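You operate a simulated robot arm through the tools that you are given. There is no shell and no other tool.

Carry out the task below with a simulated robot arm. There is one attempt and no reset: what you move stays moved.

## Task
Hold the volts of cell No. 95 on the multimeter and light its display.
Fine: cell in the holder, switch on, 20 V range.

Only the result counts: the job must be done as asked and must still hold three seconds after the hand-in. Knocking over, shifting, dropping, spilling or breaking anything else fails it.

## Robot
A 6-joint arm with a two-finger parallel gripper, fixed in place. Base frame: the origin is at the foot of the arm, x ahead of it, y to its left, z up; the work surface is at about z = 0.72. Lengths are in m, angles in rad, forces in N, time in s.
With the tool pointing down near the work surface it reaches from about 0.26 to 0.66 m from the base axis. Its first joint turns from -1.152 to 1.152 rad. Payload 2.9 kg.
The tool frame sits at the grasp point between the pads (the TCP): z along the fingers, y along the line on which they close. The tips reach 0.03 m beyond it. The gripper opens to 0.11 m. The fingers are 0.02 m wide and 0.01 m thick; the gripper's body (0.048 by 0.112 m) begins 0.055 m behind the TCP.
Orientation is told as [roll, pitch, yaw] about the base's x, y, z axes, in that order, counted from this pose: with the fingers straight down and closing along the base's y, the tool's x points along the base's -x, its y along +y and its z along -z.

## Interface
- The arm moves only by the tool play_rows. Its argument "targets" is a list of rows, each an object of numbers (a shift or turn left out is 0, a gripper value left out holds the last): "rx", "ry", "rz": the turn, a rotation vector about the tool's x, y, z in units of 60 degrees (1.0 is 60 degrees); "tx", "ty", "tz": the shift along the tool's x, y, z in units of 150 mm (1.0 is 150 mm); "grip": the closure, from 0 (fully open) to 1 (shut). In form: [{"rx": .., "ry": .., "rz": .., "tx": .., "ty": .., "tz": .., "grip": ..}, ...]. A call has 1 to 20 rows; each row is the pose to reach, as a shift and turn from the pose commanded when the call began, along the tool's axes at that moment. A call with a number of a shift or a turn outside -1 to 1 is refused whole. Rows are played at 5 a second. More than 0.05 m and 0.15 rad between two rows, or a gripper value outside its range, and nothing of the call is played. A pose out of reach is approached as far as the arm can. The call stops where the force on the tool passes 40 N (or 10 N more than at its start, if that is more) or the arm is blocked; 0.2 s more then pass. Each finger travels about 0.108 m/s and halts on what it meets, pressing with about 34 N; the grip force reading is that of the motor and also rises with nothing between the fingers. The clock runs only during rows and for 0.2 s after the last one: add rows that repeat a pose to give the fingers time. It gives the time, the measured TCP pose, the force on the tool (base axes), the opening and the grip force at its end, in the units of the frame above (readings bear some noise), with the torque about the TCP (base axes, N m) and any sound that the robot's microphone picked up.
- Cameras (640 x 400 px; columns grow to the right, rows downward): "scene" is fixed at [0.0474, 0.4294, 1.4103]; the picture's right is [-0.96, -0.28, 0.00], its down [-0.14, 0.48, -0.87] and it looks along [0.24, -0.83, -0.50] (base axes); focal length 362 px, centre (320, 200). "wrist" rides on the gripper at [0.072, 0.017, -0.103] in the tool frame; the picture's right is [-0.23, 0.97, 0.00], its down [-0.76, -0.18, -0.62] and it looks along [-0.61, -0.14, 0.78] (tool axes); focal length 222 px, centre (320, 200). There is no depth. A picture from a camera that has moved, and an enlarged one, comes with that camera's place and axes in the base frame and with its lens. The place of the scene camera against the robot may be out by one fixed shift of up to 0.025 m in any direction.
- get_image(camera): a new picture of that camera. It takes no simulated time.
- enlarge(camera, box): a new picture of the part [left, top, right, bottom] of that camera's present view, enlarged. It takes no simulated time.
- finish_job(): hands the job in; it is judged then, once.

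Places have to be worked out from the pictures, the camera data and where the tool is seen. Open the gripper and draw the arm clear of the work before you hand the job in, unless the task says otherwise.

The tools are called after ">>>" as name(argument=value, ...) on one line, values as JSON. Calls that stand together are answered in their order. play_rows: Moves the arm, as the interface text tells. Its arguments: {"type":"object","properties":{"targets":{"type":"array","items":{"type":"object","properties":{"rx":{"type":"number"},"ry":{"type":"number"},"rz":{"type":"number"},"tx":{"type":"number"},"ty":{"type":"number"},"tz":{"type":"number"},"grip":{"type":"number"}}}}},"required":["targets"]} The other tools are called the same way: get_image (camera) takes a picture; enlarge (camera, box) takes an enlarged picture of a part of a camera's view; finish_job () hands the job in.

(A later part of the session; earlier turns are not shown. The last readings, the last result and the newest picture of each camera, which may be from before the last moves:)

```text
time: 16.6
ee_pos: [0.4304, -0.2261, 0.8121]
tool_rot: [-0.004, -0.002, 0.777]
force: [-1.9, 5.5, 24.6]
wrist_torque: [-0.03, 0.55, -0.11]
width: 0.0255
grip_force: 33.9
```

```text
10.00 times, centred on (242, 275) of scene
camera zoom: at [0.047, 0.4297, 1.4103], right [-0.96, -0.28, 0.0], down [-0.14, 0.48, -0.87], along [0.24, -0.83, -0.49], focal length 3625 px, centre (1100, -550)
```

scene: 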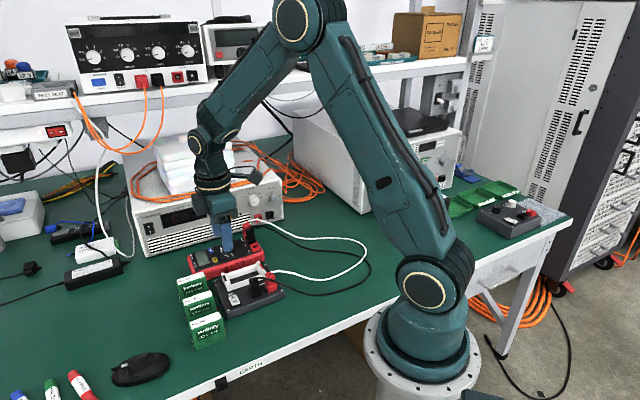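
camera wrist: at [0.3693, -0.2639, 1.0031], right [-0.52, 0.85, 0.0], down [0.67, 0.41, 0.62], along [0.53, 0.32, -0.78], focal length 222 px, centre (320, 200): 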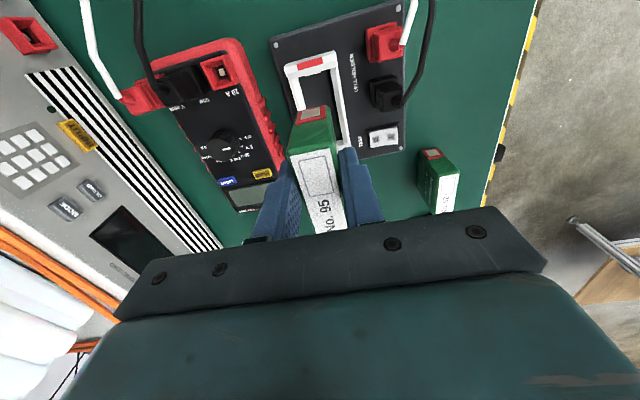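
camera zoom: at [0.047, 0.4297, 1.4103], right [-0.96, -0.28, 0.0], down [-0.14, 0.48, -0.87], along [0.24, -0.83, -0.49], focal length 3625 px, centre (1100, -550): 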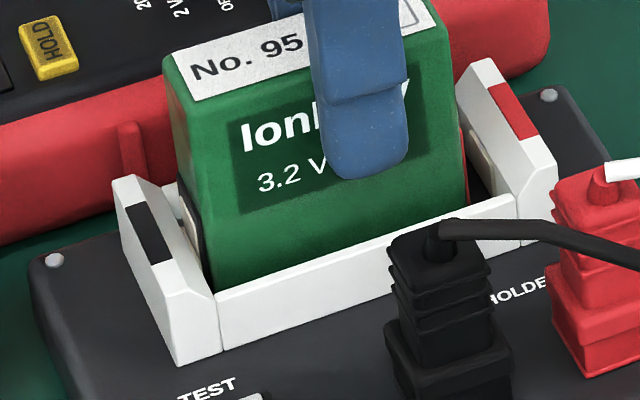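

Contact at TCP z ≈ 0.812 (cell bottom ≈ 0.746) with about 25 N. I check the wrist view to see whether it's on the floor or caught on a rail.

>>> enlarge(camera="wrist", box=[280, 55, 360, 155])

>>> enlarge(camera="wrist", box=[220, 40, 420, 240])

>>> enlarge(camera="scene", box=[200, 225, 310, 325])

```text
4.00 times, centred on (320, 105) of wrist
camera zoom: at [0.3673, -0.266, 0.9147], right [-0.52, 0.85, 0.0], down [0.67, 0.41, 0.62], along [0.53, 0.32, -0.78], focal length 888 px, centre (320, 580)
```

zoom: 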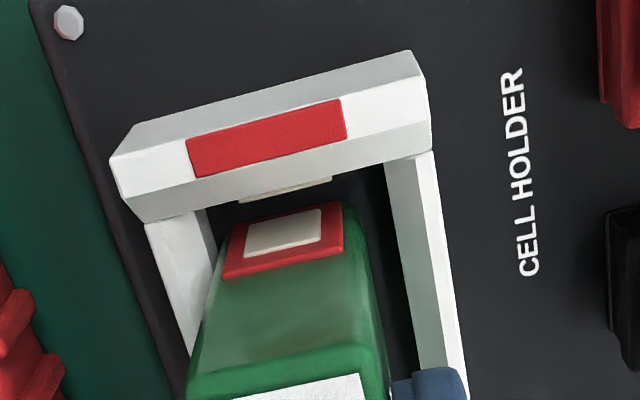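

```text
2.00 times, centred on (320, 140) of wrist
camera zoom: at [0.3673, -0.266, 0.9147], right [-0.52, 0.85, 0.0], down [0.67, 0.41, 0.62], along [0.53, 0.32, -0.78], focal length 444 px, centre (320, 320)
```

zoom: 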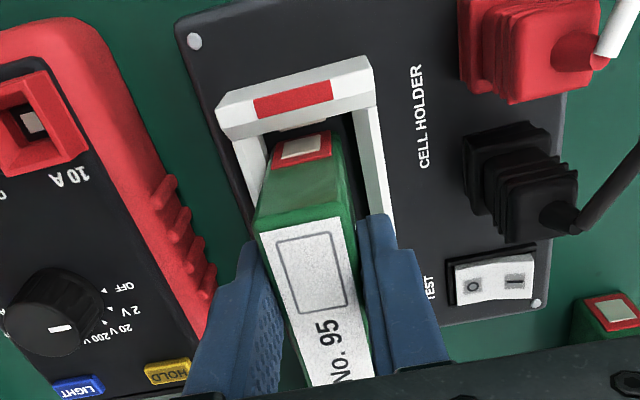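

```text
4.00 times, centred on (255, 275) of scene
camera zoom: at [0.047, 0.4297, 1.4103], right [-0.96, -0.28, 0.0], down [-0.14, 0.48, -0.87], along [0.24, -0.83, -0.49], focal length 1450 px, centre (580, -100)
```

zoom: 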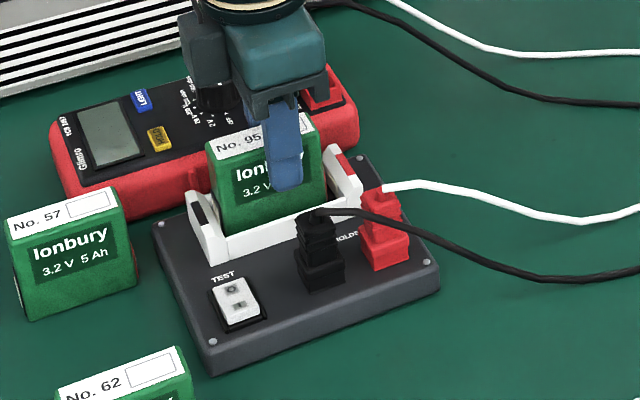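

The cell's left side seems to touch the meter-side rail (side force 5 N along +tool-y). I raise 3 mm, shift 2 mm toward +tool-y and lower again.

>>> play_rows(targets=[{"tz": -0.01}, {"tz": -0.02}, {"ty": 0.007, "tz": -0.02}, {"ty": 0.014, "tz": -0.02}, {"ty": 0.014, "tz": -0.012}, {"ty": 0.014, "tz": -0.006}, {"ty": 0.014, "tz": -0.006}])

>>> enlarge(camera="wrist", box=[280, 55, 360, 155])

```text
time: 18.2
ee_pos: [0.4303, -0.2245, 0.8123]
tool_rot: [-0.001, 0.001, 0.777]
force: [-0.3, 0.0, -2.1]
wrist_torque: [0.0, 0.0, -0.01]
width: 0.0256
grip_force: 34.0
```

```text
4.00 times, centred on (320, 105) of wrist
camera zoom: at [0.3652, -0.2647, 0.9149], right [-0.52, 0.85, 0.0], down [0.67, 0.41, 0.62], along [0.53, 0.32, -0.78], focal length 888 px, centre (320, 580)
```

zoom: 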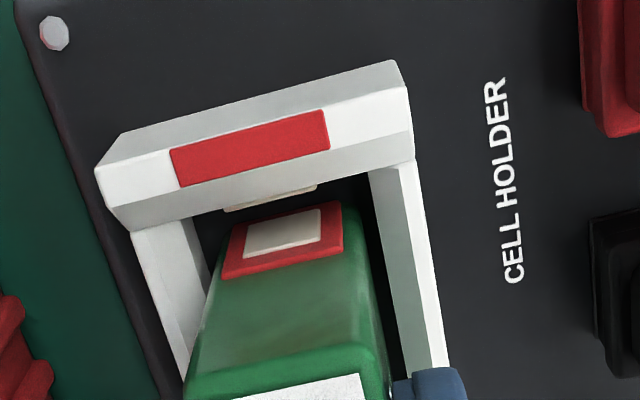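

No contact now and the terminal lines up with the holder's tab. I lower further in small steps.

>>> play_rows(targets=[{"tz": 0.005}, {"tz": 0.01}, {"tz": 0.015}, {"tz": 0.02}, {"tz": 0.02}])

```text
time: 19.4
ee_pos: [0.4295, -0.2262, 0.8098]
tool_rot: [-0.002, -0.001, 0.778]
force: [-1.7, 3.3, 27.7]
wrist_torque: [0.22, 0.17, 0.04]
width: 0.0261
grip_force: 34.4
```

Contact again at z ≈ 0.810, 2 mm deeper, consistent with the cradle floor. I relax the downward push slightly and check both views before releasing.

>>> play_rows(targets=[{"tz": -0.006}, {"tz": -0.011}, {"tz": -0.011}])

>>> enlarge(camera="wrist", box=[280, 55, 360, 155])

>>> enlarge(camera="scene", box=[222, 255, 262, 295])

```text
time: 20.2
ee_pos: [0.4278, -0.2254, 0.811]
tool_rot: [-0.002, 0.0, 0.775]
force: [4.3, -2.0, 11.0]
wrist_torque: [0.29, -0.62, -0.21]
width: 0.026
grip_force: 33.6
```

```text
4.00 times, centred on (320, 105) of wrist
camera zoom: at [0.3647, -0.2647, 0.913], right [-0.52, 0.85, 0.0], down [0.67, 0.41, 0.62], along [0.53, 0.32, -0.78], focal length 888 px, centre (320, 580)
```

zoom: 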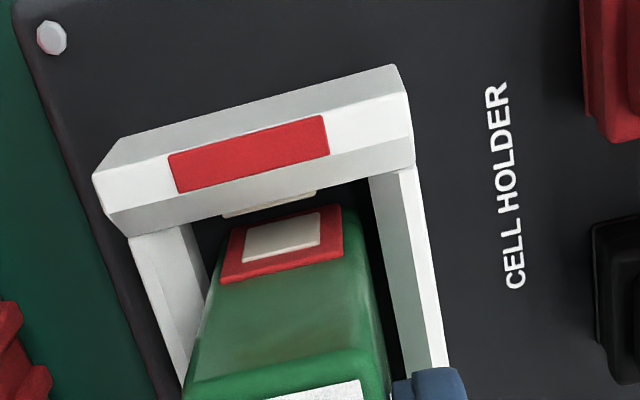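

```text
10.00 times, centred on (242, 275) of scene
camera zoom: at [0.0474, 0.4294, 1.4103], right [-0.96, -0.28, 0.0], down [-0.14, 0.48, -0.87], along [0.24, -0.83, -0.5], focal length 3625 px, centre (1100, -550)
```

zoom: 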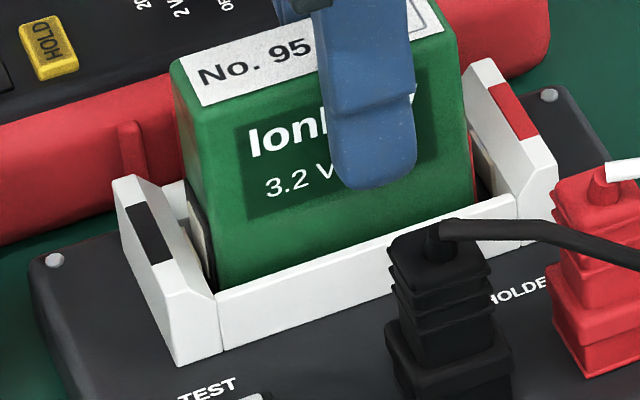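

It's in the cradle between the rails with tabs at both ends. I open the gripper gently to about 45 mm.

>>> play_rows(targets=[{"grip": 0.76}, {"grip": 0.74}, {"grip": 0.7}, {"grip": 0.65}, {"grip": 0.6}, {"grip": 0.6}])

>>> enlarge(camera="wrist", box=[220, 40, 420, 240])

>>> enlarge(camera="scene", box=[222, 255, 262, 295])

```text
time: 21.6
ee_pos: [0.4294, -0.2255, 0.8109]
tool_rot: [0.0, 0.0, 0.777]
force: [-1.1, -0.2, -0.3]
wrist_torque: [-0.01, 0.0, -0.01]
width: 0.0439
grip_force: 0.1
```

```text
2.00 times, centred on (320, 140) of wrist
camera zoom: at [0.3648, -0.2646, 0.9133], right [-0.52, 0.85, 0.0], down [0.67, 0.41, 0.62], along [0.53, 0.32, -0.78], focal length 444 px, centre (320, 320)
```

zoom: 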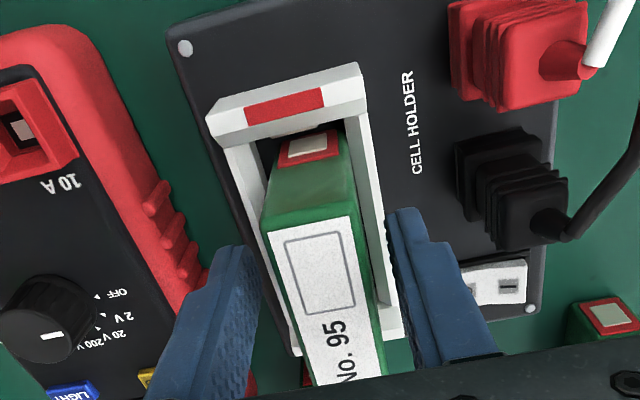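

```text
10.00 times, centred on (242, 275) of scene
camera zoom: at [0.0474, 0.4294, 1.4103], right [-0.96, -0.28, 0.0], down [-0.14, 0.48, -0.87], along [0.24, -0.83, -0.5], focal length 3625 px, centre (1100, -550)
```

zoom: 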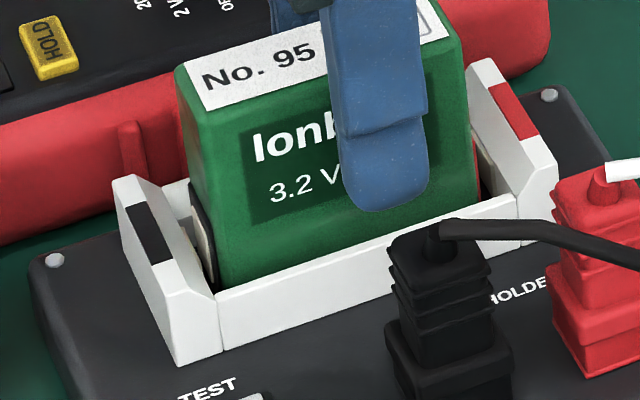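

Released and standing in the cradle. I rise straight up to inspect how it sits.

>>> play_rows(targets=[{"tz": -0.05}, {"tz": -0.15}, {"tz": -0.3}, {"tz": -0.45}, {"tz": -0.6}, {"tz": -0.75}, {"tz": -0.75}])

>>> get_image(camera="wrist")

>>> enlarge(camera="scene", box=[222, 245, 282, 305])

>>> enlarge(camera="wrist", box=[270, 60, 370, 190])

```text
time: 23.2
ee_pos: [0.4299, -0.2246, 0.9242]
tool_rot: [0.0, 0.001, 0.777]
force: [-1.0, 0.0, 0.0]
wrist_torque: [0.04, -0.02, 0.0]
width: 0.0439
grip_force: 0.1
```

```text
taken
camera wrist: at [0.3651, -0.2638, 1.027], right [-0.52, 0.85, 0.0], down [0.67, 0.41, 0.62], along [0.53, 0.33, -0.78], focal length 222 px, centre (320, 200)
```

wrist: 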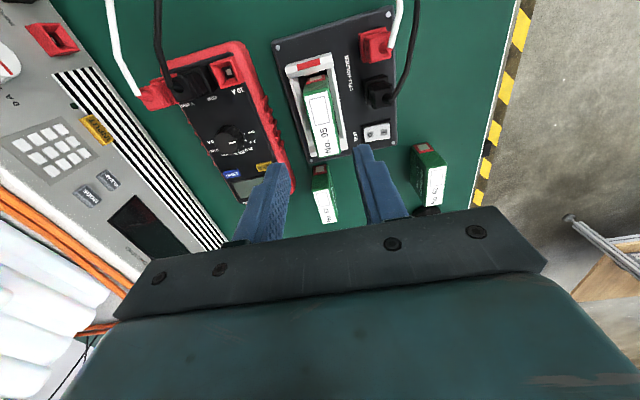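

```text
6.67 times, centred on (252, 275) of scene
camera zoom: at [0.0474, 0.4294, 1.4103], right [-0.96, -0.28, 0.0], down [-0.14, 0.48, -0.87], along [0.24, -0.83, -0.5], focal length 2417 px, centre (773, -300)
```

zoom: 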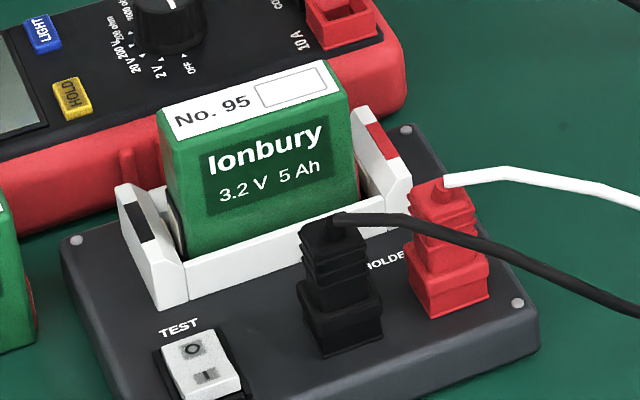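

```text
3.08 times, centred on (320, 125) of wrist
camera zoom: at [0.3651, -0.2638, 1.027], right [-0.52, 0.85, 0.0], down [0.67, 0.41, 0.62], along [0.53, 0.33, -0.78], focal length 684 px, centre (320, 431)
```

zoom: 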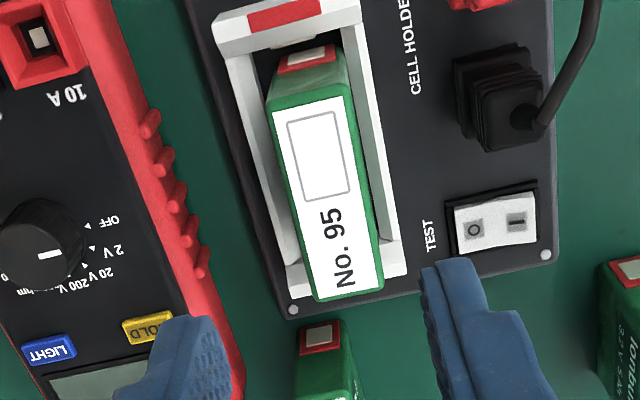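

Cell 95 sits in the cradle with its red end at the red wall. Next is the TEST switch: its centre is about (0.421, -0.146), with the raised "I" end at about (0.410, -0.136). I close the fingers and hover above the "I" half.

>>> play_rows(targets=[{"tx": -0.06, "ty": 0.1, "grip": 0.7}, {"tx": -0.13, "ty": 0.2, "grip": 0.8}, {"tx": -0.2, "ty": 0.32, "grip": 0.9}, {"tx": -0.28, "ty": 0.43, "grip": 1.0}, {"tx": -0.328, "ty": 0.495, "grip": 1.0}, {"tx": -0.328, "ty": 0.495, "tz": 0.15, "grip": 1.0}, {"tx": -0.328, "ty": 0.495, "tz": 0.3, "grip": 1.0}, {"tx": -0.328, "ty": 0.495, "tz": 0.45, "grip": 1.0}, {"tx": -0.328, "ty": 0.495, "tz": 0.6, "grip": 1.0}, {"tx": -0.328, "ty": 0.495, "tz": 0.69, "grip": 1.0}, {"tx": -0.328, "ty": 0.495, "tz": 0.69, "grip": 1.0}])

>>> get_image(camera="wrist")

>>> enlarge(camera="scene", box=[190, 225, 310, 335])

```text
time: 25.6
ee_pos: [0.4121, -0.1364, 0.8193]
tool_rot: [0.0, 0.0, 0.777]
force: [-0.3, 0.4, -0.2]
wrist_torque: [0.0, -0.01, -0.06]
width: 0.0
grip_force: 34.3
```

```text
taken
camera wrist: at [0.3472, -0.1767, 0.9221], right [-0.52, 0.85, 0.0], down [0.67, 0.41, 0.62], along [0.53, 0.32, -0.78], focal length 222 px, centre (320, 200)
```

wrist: 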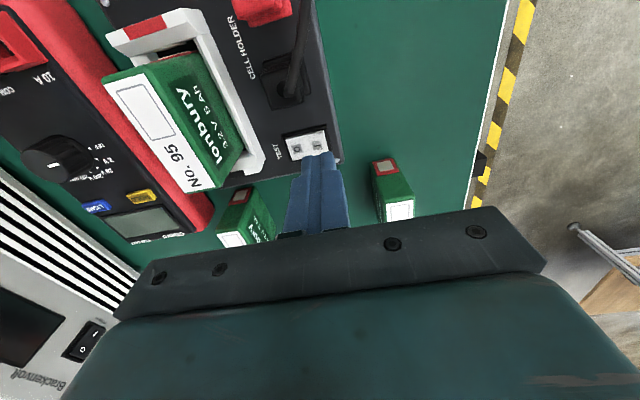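

```text
3.64 times, centred on (250, 280) of scene
camera zoom: at [0.0474, 0.4294, 1.4103], right [-0.96, -0.28, 0.0], down [-0.14, 0.48, -0.87], along [0.24, -0.83, -0.5], focal length 1318 px, centre (574, -91)
```

zoom: 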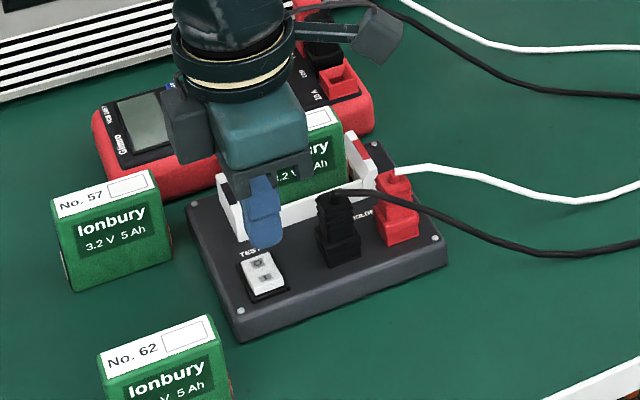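

>>> enlarge(camera="wrist", box=[270, 110, 370, 190])

```text
5.00 times, centred on (320, 150) of wrist
camera zoom: at [0.3472, -0.1767, 0.9221], right [-0.52, 0.85, 0.0], down [0.67, 0.41, 0.62], along [0.53, 0.32, -0.78], focal length 1111 px, centre (320, 450)
```

zoom: 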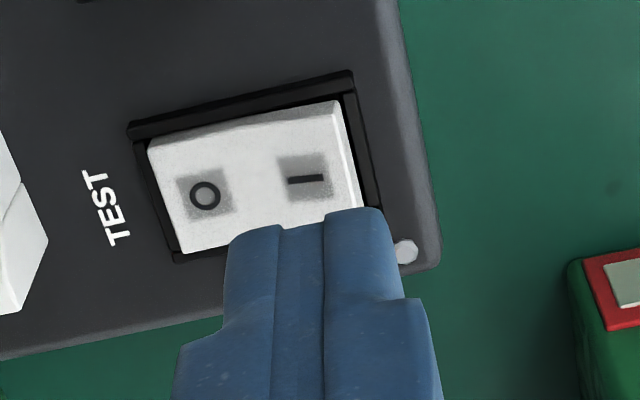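

The fingertips' axis lands about 10 mm from the rocker's centre, on the "I" side. I shift 2.5 mm further out and press down in small steps, watching force and sound.

>>> play_rows(targets=[{"ty": 0.017, "tz": 0.05}, {"ty": 0.017, "tz": 0.12}, {"ty": 0.017, "tz": 0.18}, {"ty": 0.017, "tz": 0.2}, {"ty": 0.017, "tz": 0.21}, {"ty": 0.017, "tz": 0.22}, {"ty": 0.017, "tz": 0.23}, {"ty": 0.017, "tz": 0.23}])

>>> enlarge(camera="wrist", box=[270, 90, 370, 190])

>>> enlarge(camera="scene", box=[210, 265, 270, 325])

```text
time: 27.4
ee_pos: [0.409, -0.1354, 0.7859]
tool_rot: [0.001, 0.0, 0.778]
force: [-0.5, -1.0, 0.1]
wrist_torque: [-0.02, 0.03, -0.01]
width: 0.0
grip_force: 34.4
```

```text
4.00 times, centred on (320, 140) of wrist
camera zoom: at [0.346, -0.1754, 0.8874], right [-0.52, 0.85, 0.0], down [0.67, 0.41, 0.62], along [0.53, 0.32, -0.78], focal length 888 px, centre (320, 440)
```

zoom: 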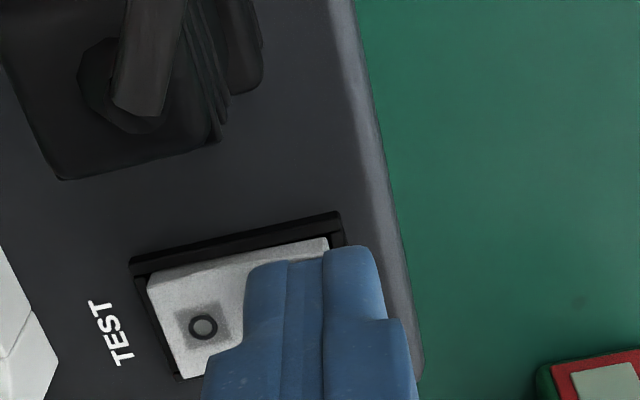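

```text
6.67 times, centred on (240, 295) of scene
camera zoom: at [0.0474, 0.4294, 1.4103], right [-0.96, -0.28, 0.0], down [-0.14, 0.48, -0.87], along [0.24, -0.83, -0.5], focal length 2417 px, centre (853, -433)
```

zoom: 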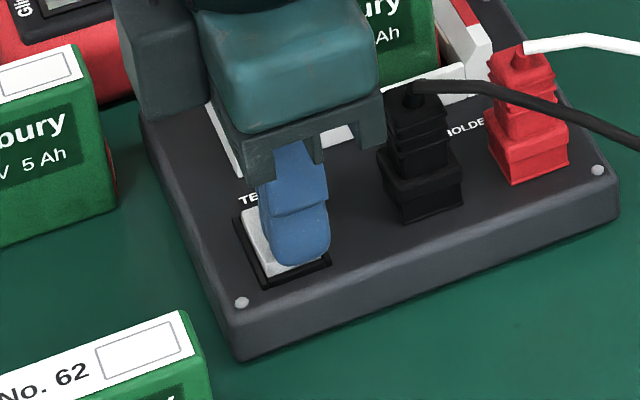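

Tips are just above the "I" end, with no force yet. I keep pressing in 1 mm steps.

>>> play_rows(targets=[{"tz": 0.007}, {"tz": 0.014}, {"tz": 0.021}, {"tz": 0.028}, {"tz": 0.035}, {"tz": 0.035}])

>>> enlarge(camera="scene", box=[210, 265, 270, 325])

>>> enlarge(camera="wrist", box=[270, 90, 370, 190])

```text
time: 28.5
ee_pos: [0.4097, -0.1349, 0.7839]
tool_rot: [-0.001, 0.001, 0.777]
force: [-4.8, 1.6, 12.2]
wrist_torque: [-0.02, 0.05, 0.02]
width: 0.0001
grip_force: 34.4
stopped in row 5: the force on the tool passed its limit at 45 N (the readings are from after the stop); the commanded pose is now the measured one
```

```text
6.67 times, centred on (240, 295) of scene
camera zoom: at [0.0472, 0.4295, 1.4103], right [-0.96, -0.28, 0.0], down [-0.14, 0.48, -0.87], along [0.24, -0.83, -0.5], focal length 2417 px, centre (853, -433)
```

zoom: 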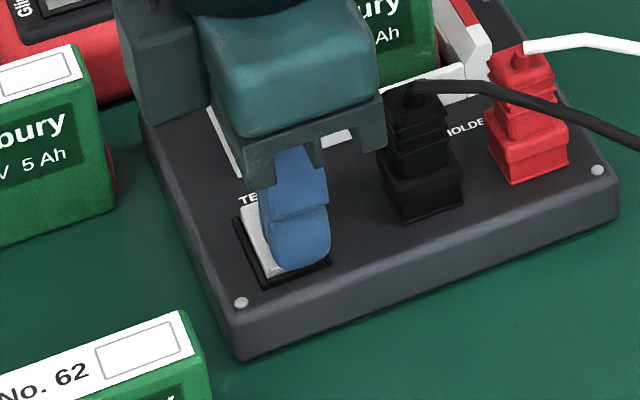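

```text
4.00 times, centred on (320, 140) of wrist
camera zoom: at [0.3458, -0.1751, 0.8858], right [-0.52, 0.85, 0.0], down [0.67, 0.41, 0.62], along [0.53, 0.32, -0.78], focal length 888 px, centre (320, 440)
```

zoom: 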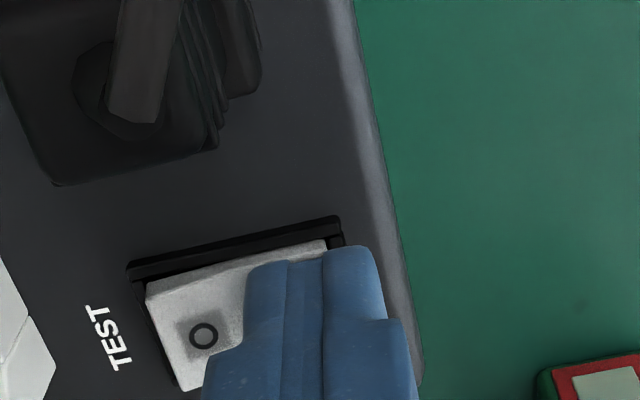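

The force limit tripped at 45 N. I lift off and look at whether the rocker has switched.

>>> play_rows(targets=[{"tz": -0.05}, {"tz": -0.15}, {"tz": -0.27}, {"tz": -0.27}])

>>> enlarge(camera="scene", box=[210, 265, 270, 325])

>>> enlarge(camera="wrist", box=[270, 90, 370, 190])

```text
time: 29.5
ee_pos: [0.4102, -0.1351, 0.8226]
tool_rot: [-0.001, 0.001, 0.777]
force: [-0.6, -0.7, -0.6]
wrist_torque: [-0.03, 0.01, -0.01]
width: 0.0
grip_force: 33.0
```

```text
6.67 times, centred on (240, 295) of scene
camera zoom: at [0.0474, 0.4294, 1.4103], right [-0.96, -0.28, 0.0], down [-0.14, 0.48, -0.87], along [0.24, -0.83, -0.5], focal length 2417 px, centre (853, -433)
```

zoom: 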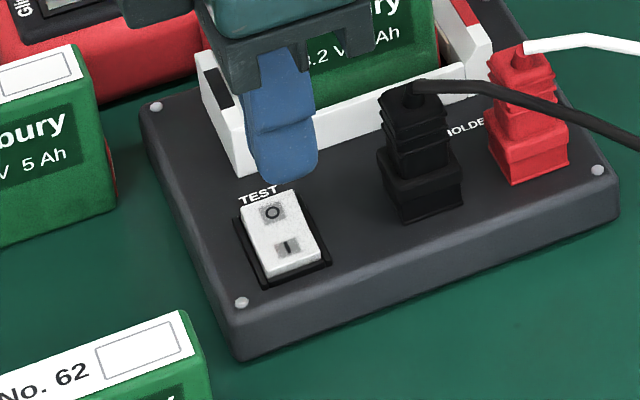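

```text
4.00 times, centred on (320, 140) of wrist
camera zoom: at [0.346, -0.1752, 0.9263], right [-0.52, 0.85, 0.0], down [0.67, 0.41, 0.62], along [0.53, 0.32, -0.78], focal length 888 px, centre (320, 440)
```

zoom: 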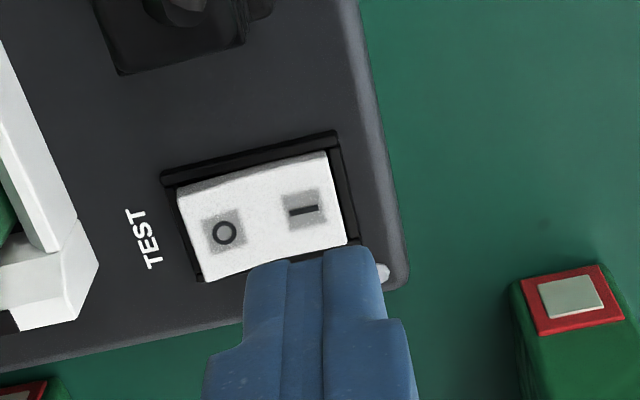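

>>> enlarge(camera="scene", box=[228, 285, 252, 307])

>>> enlarge(camera="wrist", box=[275, 110, 340, 165])

```text
16.00 times, centred on (240, 296) of scene
camera zoom: at [0.0474, 0.4294, 1.4103], right [-0.96, -0.28, 0.0], down [-0.14, 0.48, -0.87], along [0.24, -0.83, -0.5], focal length 5800 px, centre (1600, -1336)
```

zoom: 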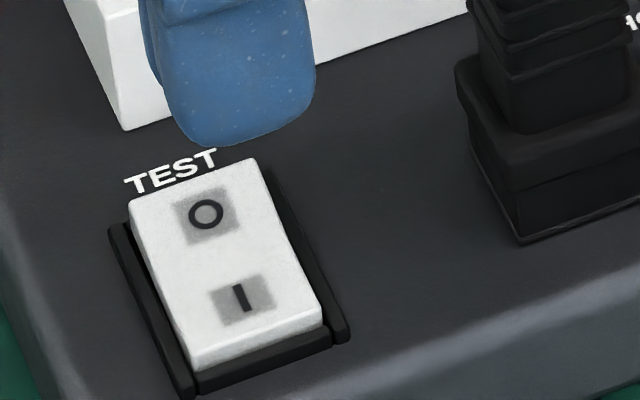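

```text
7.27 times, centred on (308, 138) of wrist
camera zoom: at [0.346, -0.1752, 0.9263], right [-0.52, 0.85, 0.0], down [0.67, 0.41, 0.62], along [0.53, 0.32, -0.78], focal length 1615 px, centre (411, 654)
```

zoom: 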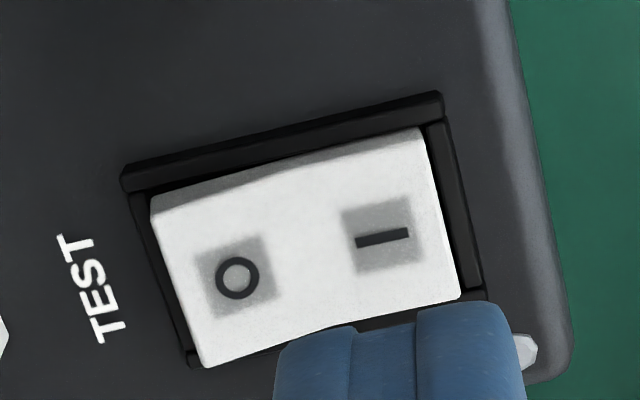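

The "O" end now sits high and the "I" end low, so the switch has toggled to on. Next is the dial, whose centre I estimate at (0.5155, -0.300) with its top at about 0.785. I rise and travel over it with the fingers partly open.

>>> play_rows(targets=[{"tz": -0.2}, {"tz": -0.4}, {"tz": -0.6}, {"tz": -0.65, "ty": -0.1}, {"tz": -0.65, "ty": -0.35, "grip": 0.9}, {"tz": -0.65, "ty": -0.6, "grip": 0.8}, {"tz": -0.65, "ty": -0.85, "grip": 0.7}, {"tz": -0.65, "ty": -1.0, "grip": 0.6}, {"tz": -0.65, "ty": -1.0, "grip": 0.6}])

>>> get_image(camera="wrist")

```text
time: 31.5
ee_pos: [0.5151, -0.2424, 0.9191]
tool_rot: [-0.002, 0.0, 0.776]
force: [0.6, 0.2, 0.5]
wrist_torque: [0.01, -0.02, 0.01]
width: 0.0442
grip_force: 0.1
```

```text
taken
camera wrist: at [0.4518, -0.2813, 1.022], right [-0.52, 0.85, 0.0], down [0.67, 0.41, 0.62], along [0.53, 0.32, -0.78], focal length 222 px, centre (320, 200)
```

wrist: 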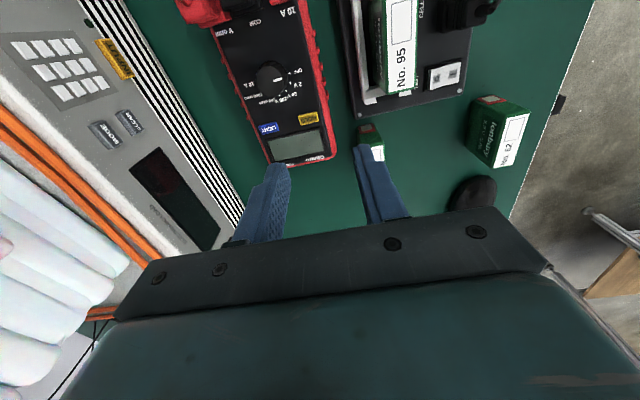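

Good view of the meter. I enlarge it for the dial, tick and button positions.

>>> enlarge(camera="wrist", box=[225, 50, 335, 120])

>>> enlarge(camera="wrist", box=[240, 90, 340, 170])

>>> enlarge(camera="wrist", box=[350, 0, 480, 110])

```text
5.71 times, centred on (280, 85) of wrist
camera zoom: at [0.4518, -0.2813, 1.022], right [-0.52, 0.85, 0.0], down [0.67, 0.41, 0.62], along [0.53, 0.32, -0.78], focal length 1269 px, centre (549, 857)
```

zoom: 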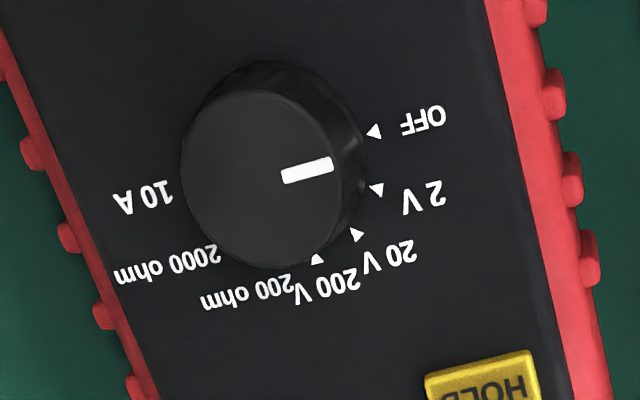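

```text
5.00 times, centred on (290, 130) of wrist
camera zoom: at [0.4518, -0.2813, 1.022], right [-0.52, 0.85, 0.0], down [0.67, 0.41, 0.62], along [0.53, 0.32, -0.78], focal length 1111 px, centre (470, 550)
```

zoom: 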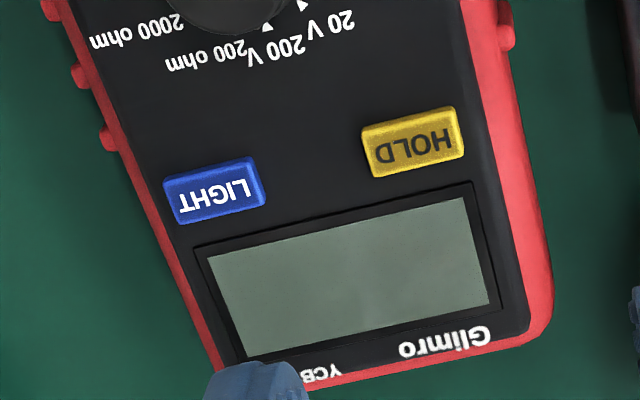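

```text
3.64 times, centred on (415, 55) of wrist
camera zoom: at [0.4518, -0.2813, 1.022], right [-0.52, 0.85, 0.0], down [0.67, 0.41, 0.62], along [0.53, 0.32, -0.78], focal length 808 px, centre (-26, 727)
```

zoom: 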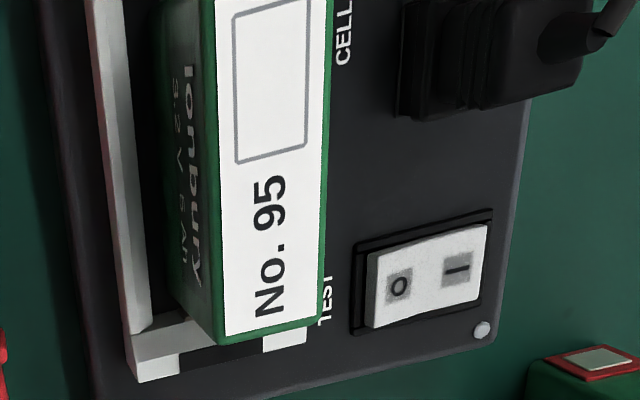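

The dial centre is at (0.515, -0.299), panel z ≈ 0.768, knob top ≈ 0.789, and the ticks are 30° apart. HOLD is near (0.530, -0.249) and LIGHT near (0.563, -0.282). The switch's O end is clearly raised, so it's on. I move above the knob, down to z = 0.85.

>>> play_rows(targets=[{"tx": 0.09, "ty": -0.09}, {"tx": 0.18, "ty": -0.18}, {"tx": 0.263, "ty": -0.267}, {"tx": 0.263, "ty": -0.267, "tz": 0.15}, {"tx": 0.263, "ty": -0.267, "tz": 0.3}, {"tx": 0.263, "ty": -0.267, "tz": 0.46}, {"tx": 0.263, "ty": -0.267, "tz": 0.46}])

>>> get_image(camera="wrist")

>>> enlarge(camera="wrist", box=[270, 80, 370, 180])

>>> enlarge(camera="scene", box=[170, 190, 300, 300])

```text
time: 33.1
ee_pos: [0.5136, -0.2984, 0.851]
tool_rot: [-0.002, 0.0, 0.777]
force: [-0.1, -0.8, -0.4]
wrist_torque: [0.04, -0.01, -0.02]
width: 0.0441
grip_force: 0.1
```

```text
taken
camera wrist: at [0.45, -0.3368, 0.9539], right [-0.52, 0.85, 0.0], down [0.67, 0.41, 0.62], along [0.53, 0.32, -0.78], focal length 222 px, centre (320, 200)
```

wrist: 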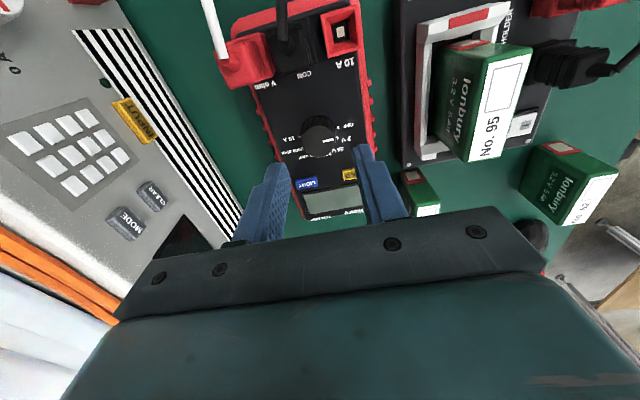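

```text
4.00 times, centred on (320, 130) of wrist
camera zoom: at [0.45, -0.3368, 0.9539], right [-0.52, 0.85, 0.0], down [0.67, 0.41, 0.62], along [0.53, 0.32, -0.78], focal length 888 px, centre (320, 480)
```

zoom: 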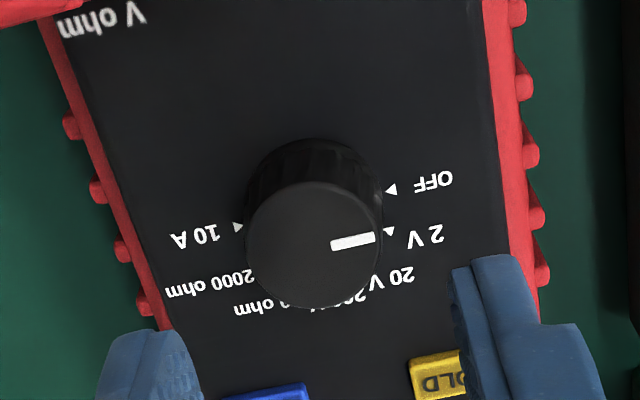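

```text
3.64 times, centred on (235, 245) of scene
camera zoom: at [0.0474, 0.4294, 1.4103], right [-0.96, -0.28, 0.0], down [-0.14, 0.48, -0.87], along [0.24, -0.83, -0.5], focal length 1318 px, centre (629, 36)
```

zoom: 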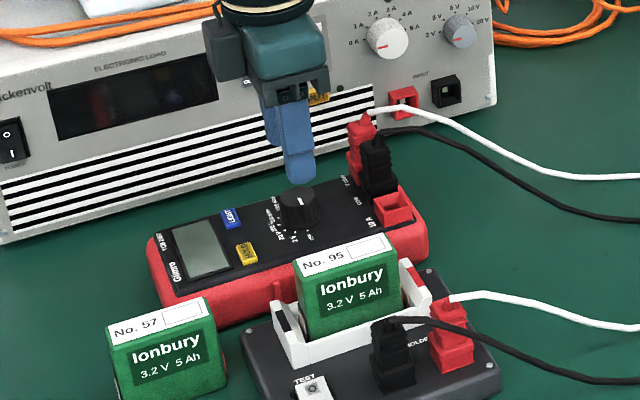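

Only about 1 mm off the knob's centre. I correct that and descend so the tips are about 3 mm above the panel, around the knob.

>>> play_rows(targets=[{"tx": 0.006, "ty": -0.008, "tz": 0.08}, {"tx": 0.006, "ty": -0.008, "tz": 0.16}, {"tx": 0.006, "ty": -0.008, "tz": 0.24}, {"tx": 0.006, "ty": -0.008, "tz": 0.29}, {"tx": 0.006, "ty": -0.008, "tz": 0.32}, {"tx": 0.006, "ty": -0.008, "tz": 0.32}])

>>> enlarge(camera="wrist", box=[230, 60, 410, 240])

>>> enlarge(camera="scene", box=[180, 200, 280, 290])

```text
time: 34.5
ee_pos: [0.5151, -0.3005, 0.8014]
tool_rot: [-0.001, 0.0, 0.778]
force: [0.4, 0.3, 0.5]
wrist_torque: [-0.02, -0.02, 0.02]
width: 0.044
grip_force: 0.0
```

```text
2.22 times, centred on (320, 150) of wrist
camera zoom: at [0.4507, -0.3394, 0.9051], right [-0.52, 0.85, 0.0], down [0.67, 0.41, 0.62], along [0.53, 0.32, -0.78], focal length 494 px, centre (320, 311)
```

zoom: 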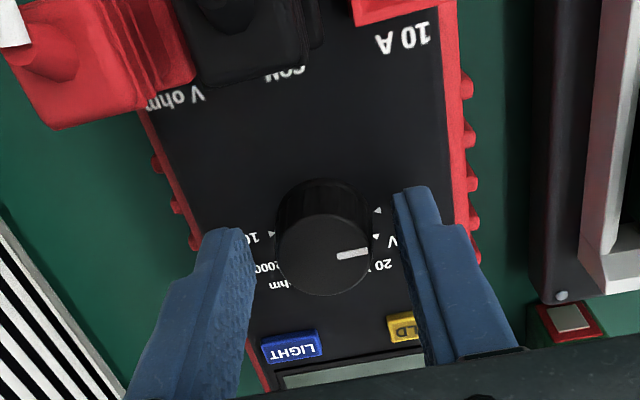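

```text
4.44 times, centred on (230, 245) of scene
camera zoom: at [0.0474, 0.4294, 1.4103], right [-0.96, -0.28, 0.0], down [-0.14, 0.48, -0.87], along [0.24, -0.83, -0.5], focal length 1611 px, centre (720, 0)
```

zoom: 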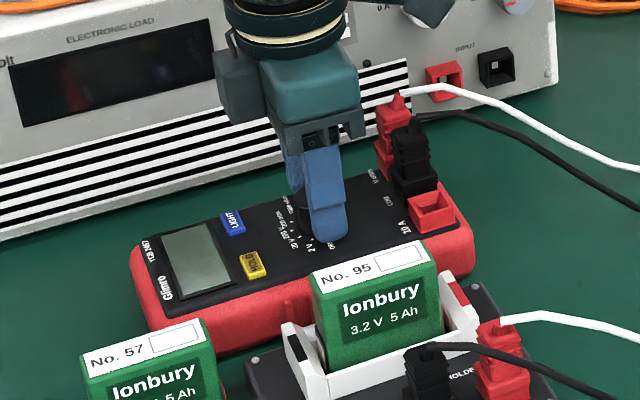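

The fingers straddle the knob evenly. I close on it.

>>> play_rows(targets=[{"ty": 0.004, "grip": 0.66}, {"ty": 0.004, "grip": 0.72}, {"ty": 0.004, "grip": 0.78}, {"ty": 0.004, "grip": 0.85}, {"ty": 0.004, "grip": 0.85}])

>>> enlarge(camera="wrist", box=[230, 60, 410, 240])

```text
time: 35.7
ee_pos: [0.5133, -0.2991, 0.802]
tool_rot: [0.0, 0.0, 0.779]
force: [-7.1, 6.5, 3.5]
wrist_torque: [0.18, 0.29, -0.04]
width: 0.0276
grip_force: 34.0
```

```text
2.22 times, centred on (320, 150) of wrist
camera zoom: at [0.4505, -0.3387, 0.905], right [-0.52, 0.85, 0.0], down [0.67, 0.41, 0.62], along [0.53, 0.32, -0.78], focal length 494 px, centre (320, 311)
```

zoom: 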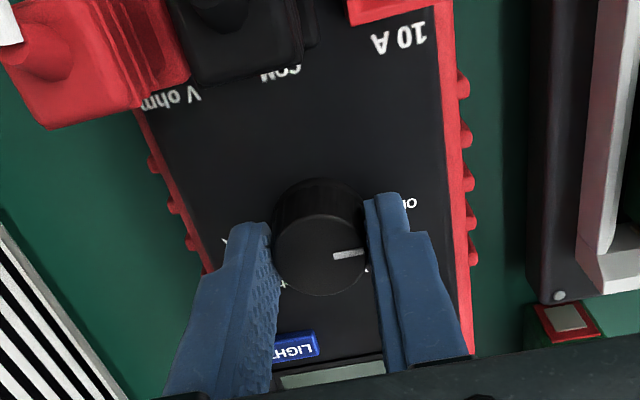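

Gripped (27.6 mm across) with a slight 9 N sideways load, so I relieve it by 0.8 mm and then turn the knob 60° clockwise in small steps.

>>> play_rows(targets=[{"ty": 0.005}, {"ty": 0.005, "rz": 0.08}, {"ty": 0.005, "rz": 0.16}, {"ty": 0.005, "rz": 0.24}, {"ty": 0.005, "rz": 0.32}, {"ty": 0.005, "rz": 0.4}, {"ty": 0.005, "rz": 0.48}, {"ty": 0.005, "rz": 0.5}, {"ty": 0.005, "rz": 0.5}])

>>> enlarge(camera="wrist", box=[230, 60, 410, 240])

>>> enlarge(camera="scene", box=[180, 200, 280, 290])

```text
time: 37.7
ee_pos: [0.5139, -0.2991, 0.8043]
tool_rot: [-0.003, -0.002, 0.253]
force: [-0.5, 0.0, -0.6]
wrist_torque: [0.01, 0.0, 0.0]
width: 0.0276
grip_force: 33.5
```

```text
2.22 times, centred on (320, 150) of wrist
camera zoom: at [0.4392, -0.3024, 0.9063], right [-0.02, 1.0, 0.0], down [0.78, 0.02, 0.62], along [0.62, 0.01, -0.78], focal length 494 px, centre (320, 311)
```

zoom: 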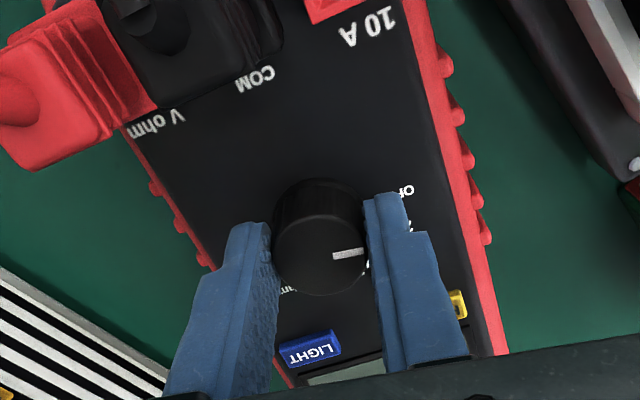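

```text
4.44 times, centred on (230, 245) of scene
camera zoom: at [0.0475, 0.4293, 1.4104], right [-0.96, -0.28, 0.0], down [-0.14, 0.48, -0.87], along [0.24, -0.83, -0.5], focal length 1611 px, centre (720, 0)
```

zoom: 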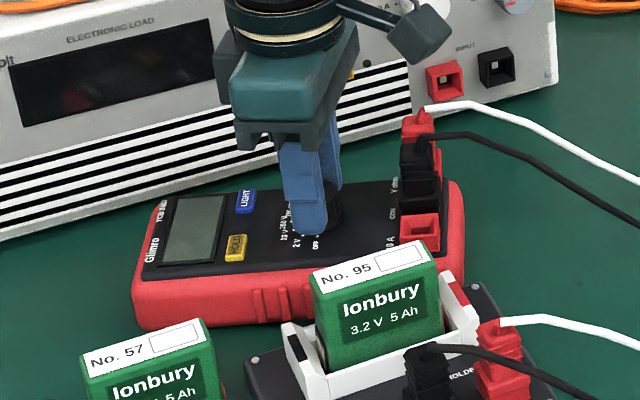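

The whole meter turned with the knob (about -22°, with the knob turning only about 8° relative to it), because it isn't held down. I turn back the same 30° to return it, then compare with the earlier picture.

>>> play_rows(targets=[{"rz": -0.06}, {"rz": -0.12}, {"rz": -0.18}, {"rz": -0.24}, {"rz": -0.3}, {"rz": -0.36}, {"rz": -0.42}, {"rz": -0.48}, {"rz": -0.5}, {"rz": -0.5}])

>>> enlarge(camera="wrist", box=[230, 60, 410, 240])

>>> enlarge(camera="scene", box=[180, 200, 280, 290])

```text
time: 39.9
ee_pos: [0.5145, -0.2985, 0.8033]
tool_rot: [-0.002, 0.0, 0.779]
force: [0.6, -0.1, -0.5]
wrist_torque: [0.01, 0.04, 0.0]
width: 0.0277
grip_force: 34.4
```

```text
2.22 times, centred on (320, 150) of wrist
camera zoom: at [0.4508, -0.3392, 0.906], right [-0.52, 0.85, 0.0], down [0.67, 0.41, 0.62], along [0.53, 0.32, -0.78], focal length 494 px, centre (320, 311)
```

zoom: 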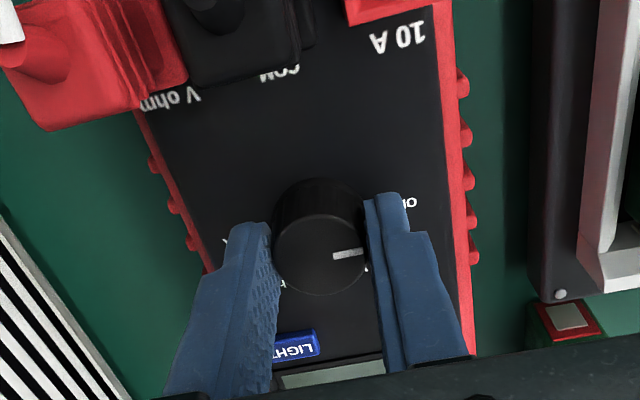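

```text
4.44 times, centred on (230, 245) of scene
camera zoom: at [0.0475, 0.4294, 1.4104], right [-0.96, -0.28, 0.0], down [-0.14, 0.48, -0.87], along [0.24, -0.83, -0.5], focal length 1611 px, centre (720, 0)
```

zoom: 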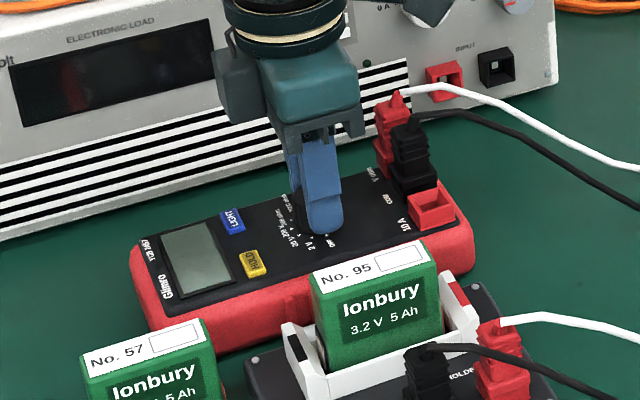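

The meter is back where it was, judged against the earlier scene picture. I now press down on the gripped knob to load the meter against the table before turning.

>>> play_rows(targets=[{"tz": 0.005}, {"tz": 0.01}, {"tz": 0.015}, {"tz": 0.015}])

```text
time: 40.9
ee_pos: [0.5153, -0.3001, 0.8016]
tool_rot: [-0.003, 0.0, 0.776]
force: [-4.8, 0.0, 9.5]
wrist_torque: [0.07, 0.14, 0.01]
width: 0.0275
grip_force: 33.6
```

Only 9.5 N so far; I press a bit more.

>>> play_rows(targets=[{"tz": 0.006}, {"tz": 0.012}, {"tz": 0.016}, {"tz": 0.016}])

```text
time: 41.9
ee_pos: [0.5167, -0.298, 0.8008]
tool_rot: [-0.006, -0.003, 0.776]
force: [-7.9, 2.9, 30.5]
wrist_torque: [0.07, 0.33, 0.03]
width: 0.0276
grip_force: 34.0
```

30 N down. Now I turn about 20° as a test and check whether the meter stays put.

>>> play_rows(targets=[{"rz": 0.06}, {"rz": 0.12}, {"rz": 0.18}, {"rz": 0.24}, {"rz": 0.3}, {"rz": 0.34}, {"rz": 0.34}])

>>> enlarge(camera="wrist", box=[230, 60, 410, 240])

>>> enlarge(camera="scene", box=[180, 200, 280, 290])

```text
time: 43.5
ee_pos: [0.5165, -0.2988, 0.8003]
tool_rot: [-0.001, -0.001, 0.42]
force: [1.1, 4.9, 24.0]
wrist_torque: [0.28, -0.19, 0.0]
width: 0.0278
grip_force: 34.0
```

```text
2.22 times, centred on (320, 150) of wrist
camera zoom: at [0.4416, -0.3145, 0.9027], right [-0.19, 0.98, 0.0], down [0.77, 0.15, 0.63], along [0.61, 0.12, -0.78], focal length 494 px, centre (320, 311)
```

zoom: 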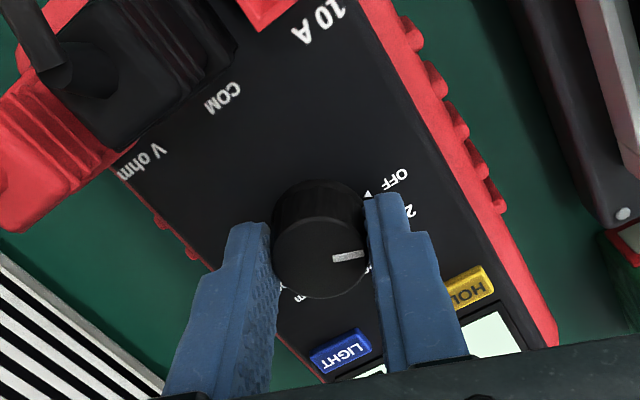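

```text
4.44 times, centred on (230, 245) of scene
camera zoom: at [0.047, 0.4297, 1.4103], right [-0.96, -0.28, 0.0], down [-0.14, 0.48, -0.87], along [0.24, -0.83, -0.49], focal length 1611 px, centre (720, 0)
```

zoom: 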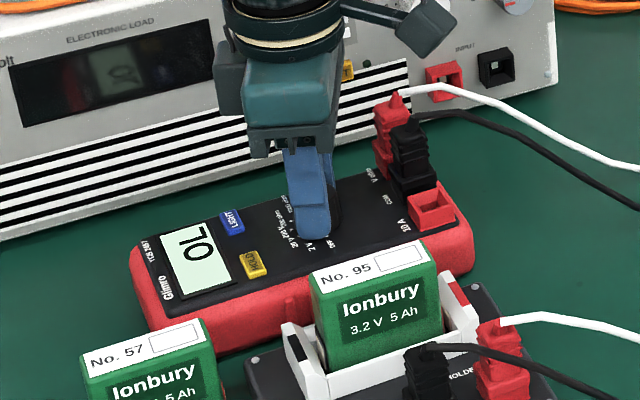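

Pressing works: the meter stays put, the dial reached 2 V and the display reads "OL", so the cell and switch are live. I continue the remaining 40° to 20 V.

>>> play_rows(targets=[{"rz": 0.07}, {"rz": 0.14}, {"rz": 0.21}, {"rz": 0.28}, {"rz": 0.35}, {"rz": 0.42}, {"rz": 0.49}, {"rz": 0.56}, {"rz": 0.62}, {"rz": 0.66}, {"rz": 0.66}])

>>> enlarge(camera="wrist", box=[230, 60, 410, 240])

>>> enlarge(camera="scene", box=[180, 200, 280, 290])

```text
time: 45.9
ee_pos: [0.515, -0.2986, 0.8013]
tool_rot: [-0.002, -0.001, -0.272]
force: [4.5, 2.1, 19.1]
wrist_torque: [0.0, -0.27, -0.01]
width: 0.0279
grip_force: 34.1
```

```text
2.22 times, centred on (320, 150) of wrist
camera zoom: at [0.4494, -0.2645, 0.9025], right [0.48, 0.88, 0.0], down [0.68, -0.37, 0.63], along [0.55, -0.3, -0.78], focal length 494 px, centre (320, 311)
```

zoom: 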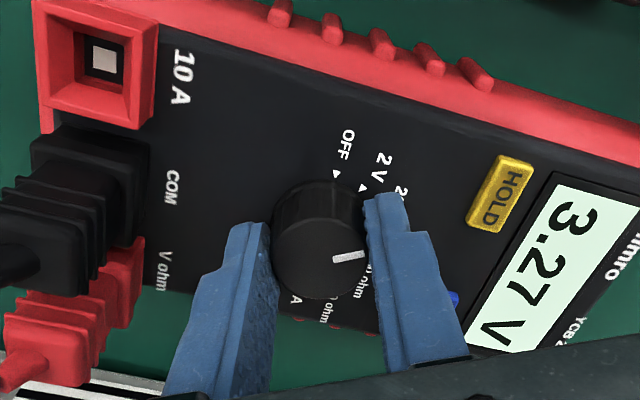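

```text
4.44 times, centred on (230, 245) of scene
camera zoom: at [0.0472, 0.4296, 1.4103], right [-0.96, -0.28, 0.0], down [-0.14, 0.48, -0.87], along [0.24, -0.83, -0.5], focal length 1611 px, centre (720, 0)
```

zoom: 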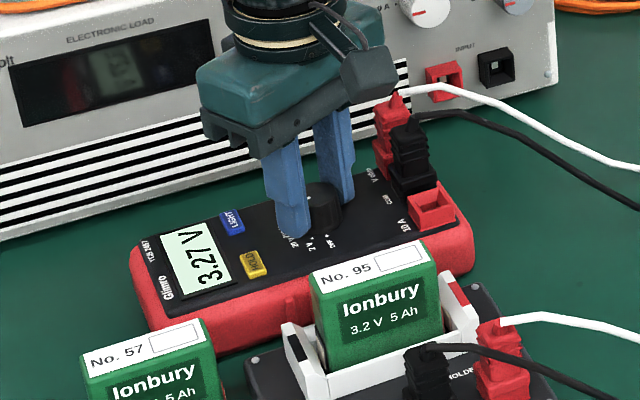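

The display reads 3.27 V on the 20 V range. I relieve the downward load, then open the fingers and rise.

>>> play_rows(targets=[{"tz": -0.007}, {"tz": -0.014}, {"tz": -0.02}, {"tz": -0.02}])

```text
time: 46.9
ee_pos: [0.5137, -0.3002, 0.7996]
tool_rot: [-0.001, 0.004, -0.273]
force: [-0.4, -0.7, 0.7]
wrist_torque: [0.01, -0.07, -0.01]
width: 0.0282
grip_force: 34.5
```

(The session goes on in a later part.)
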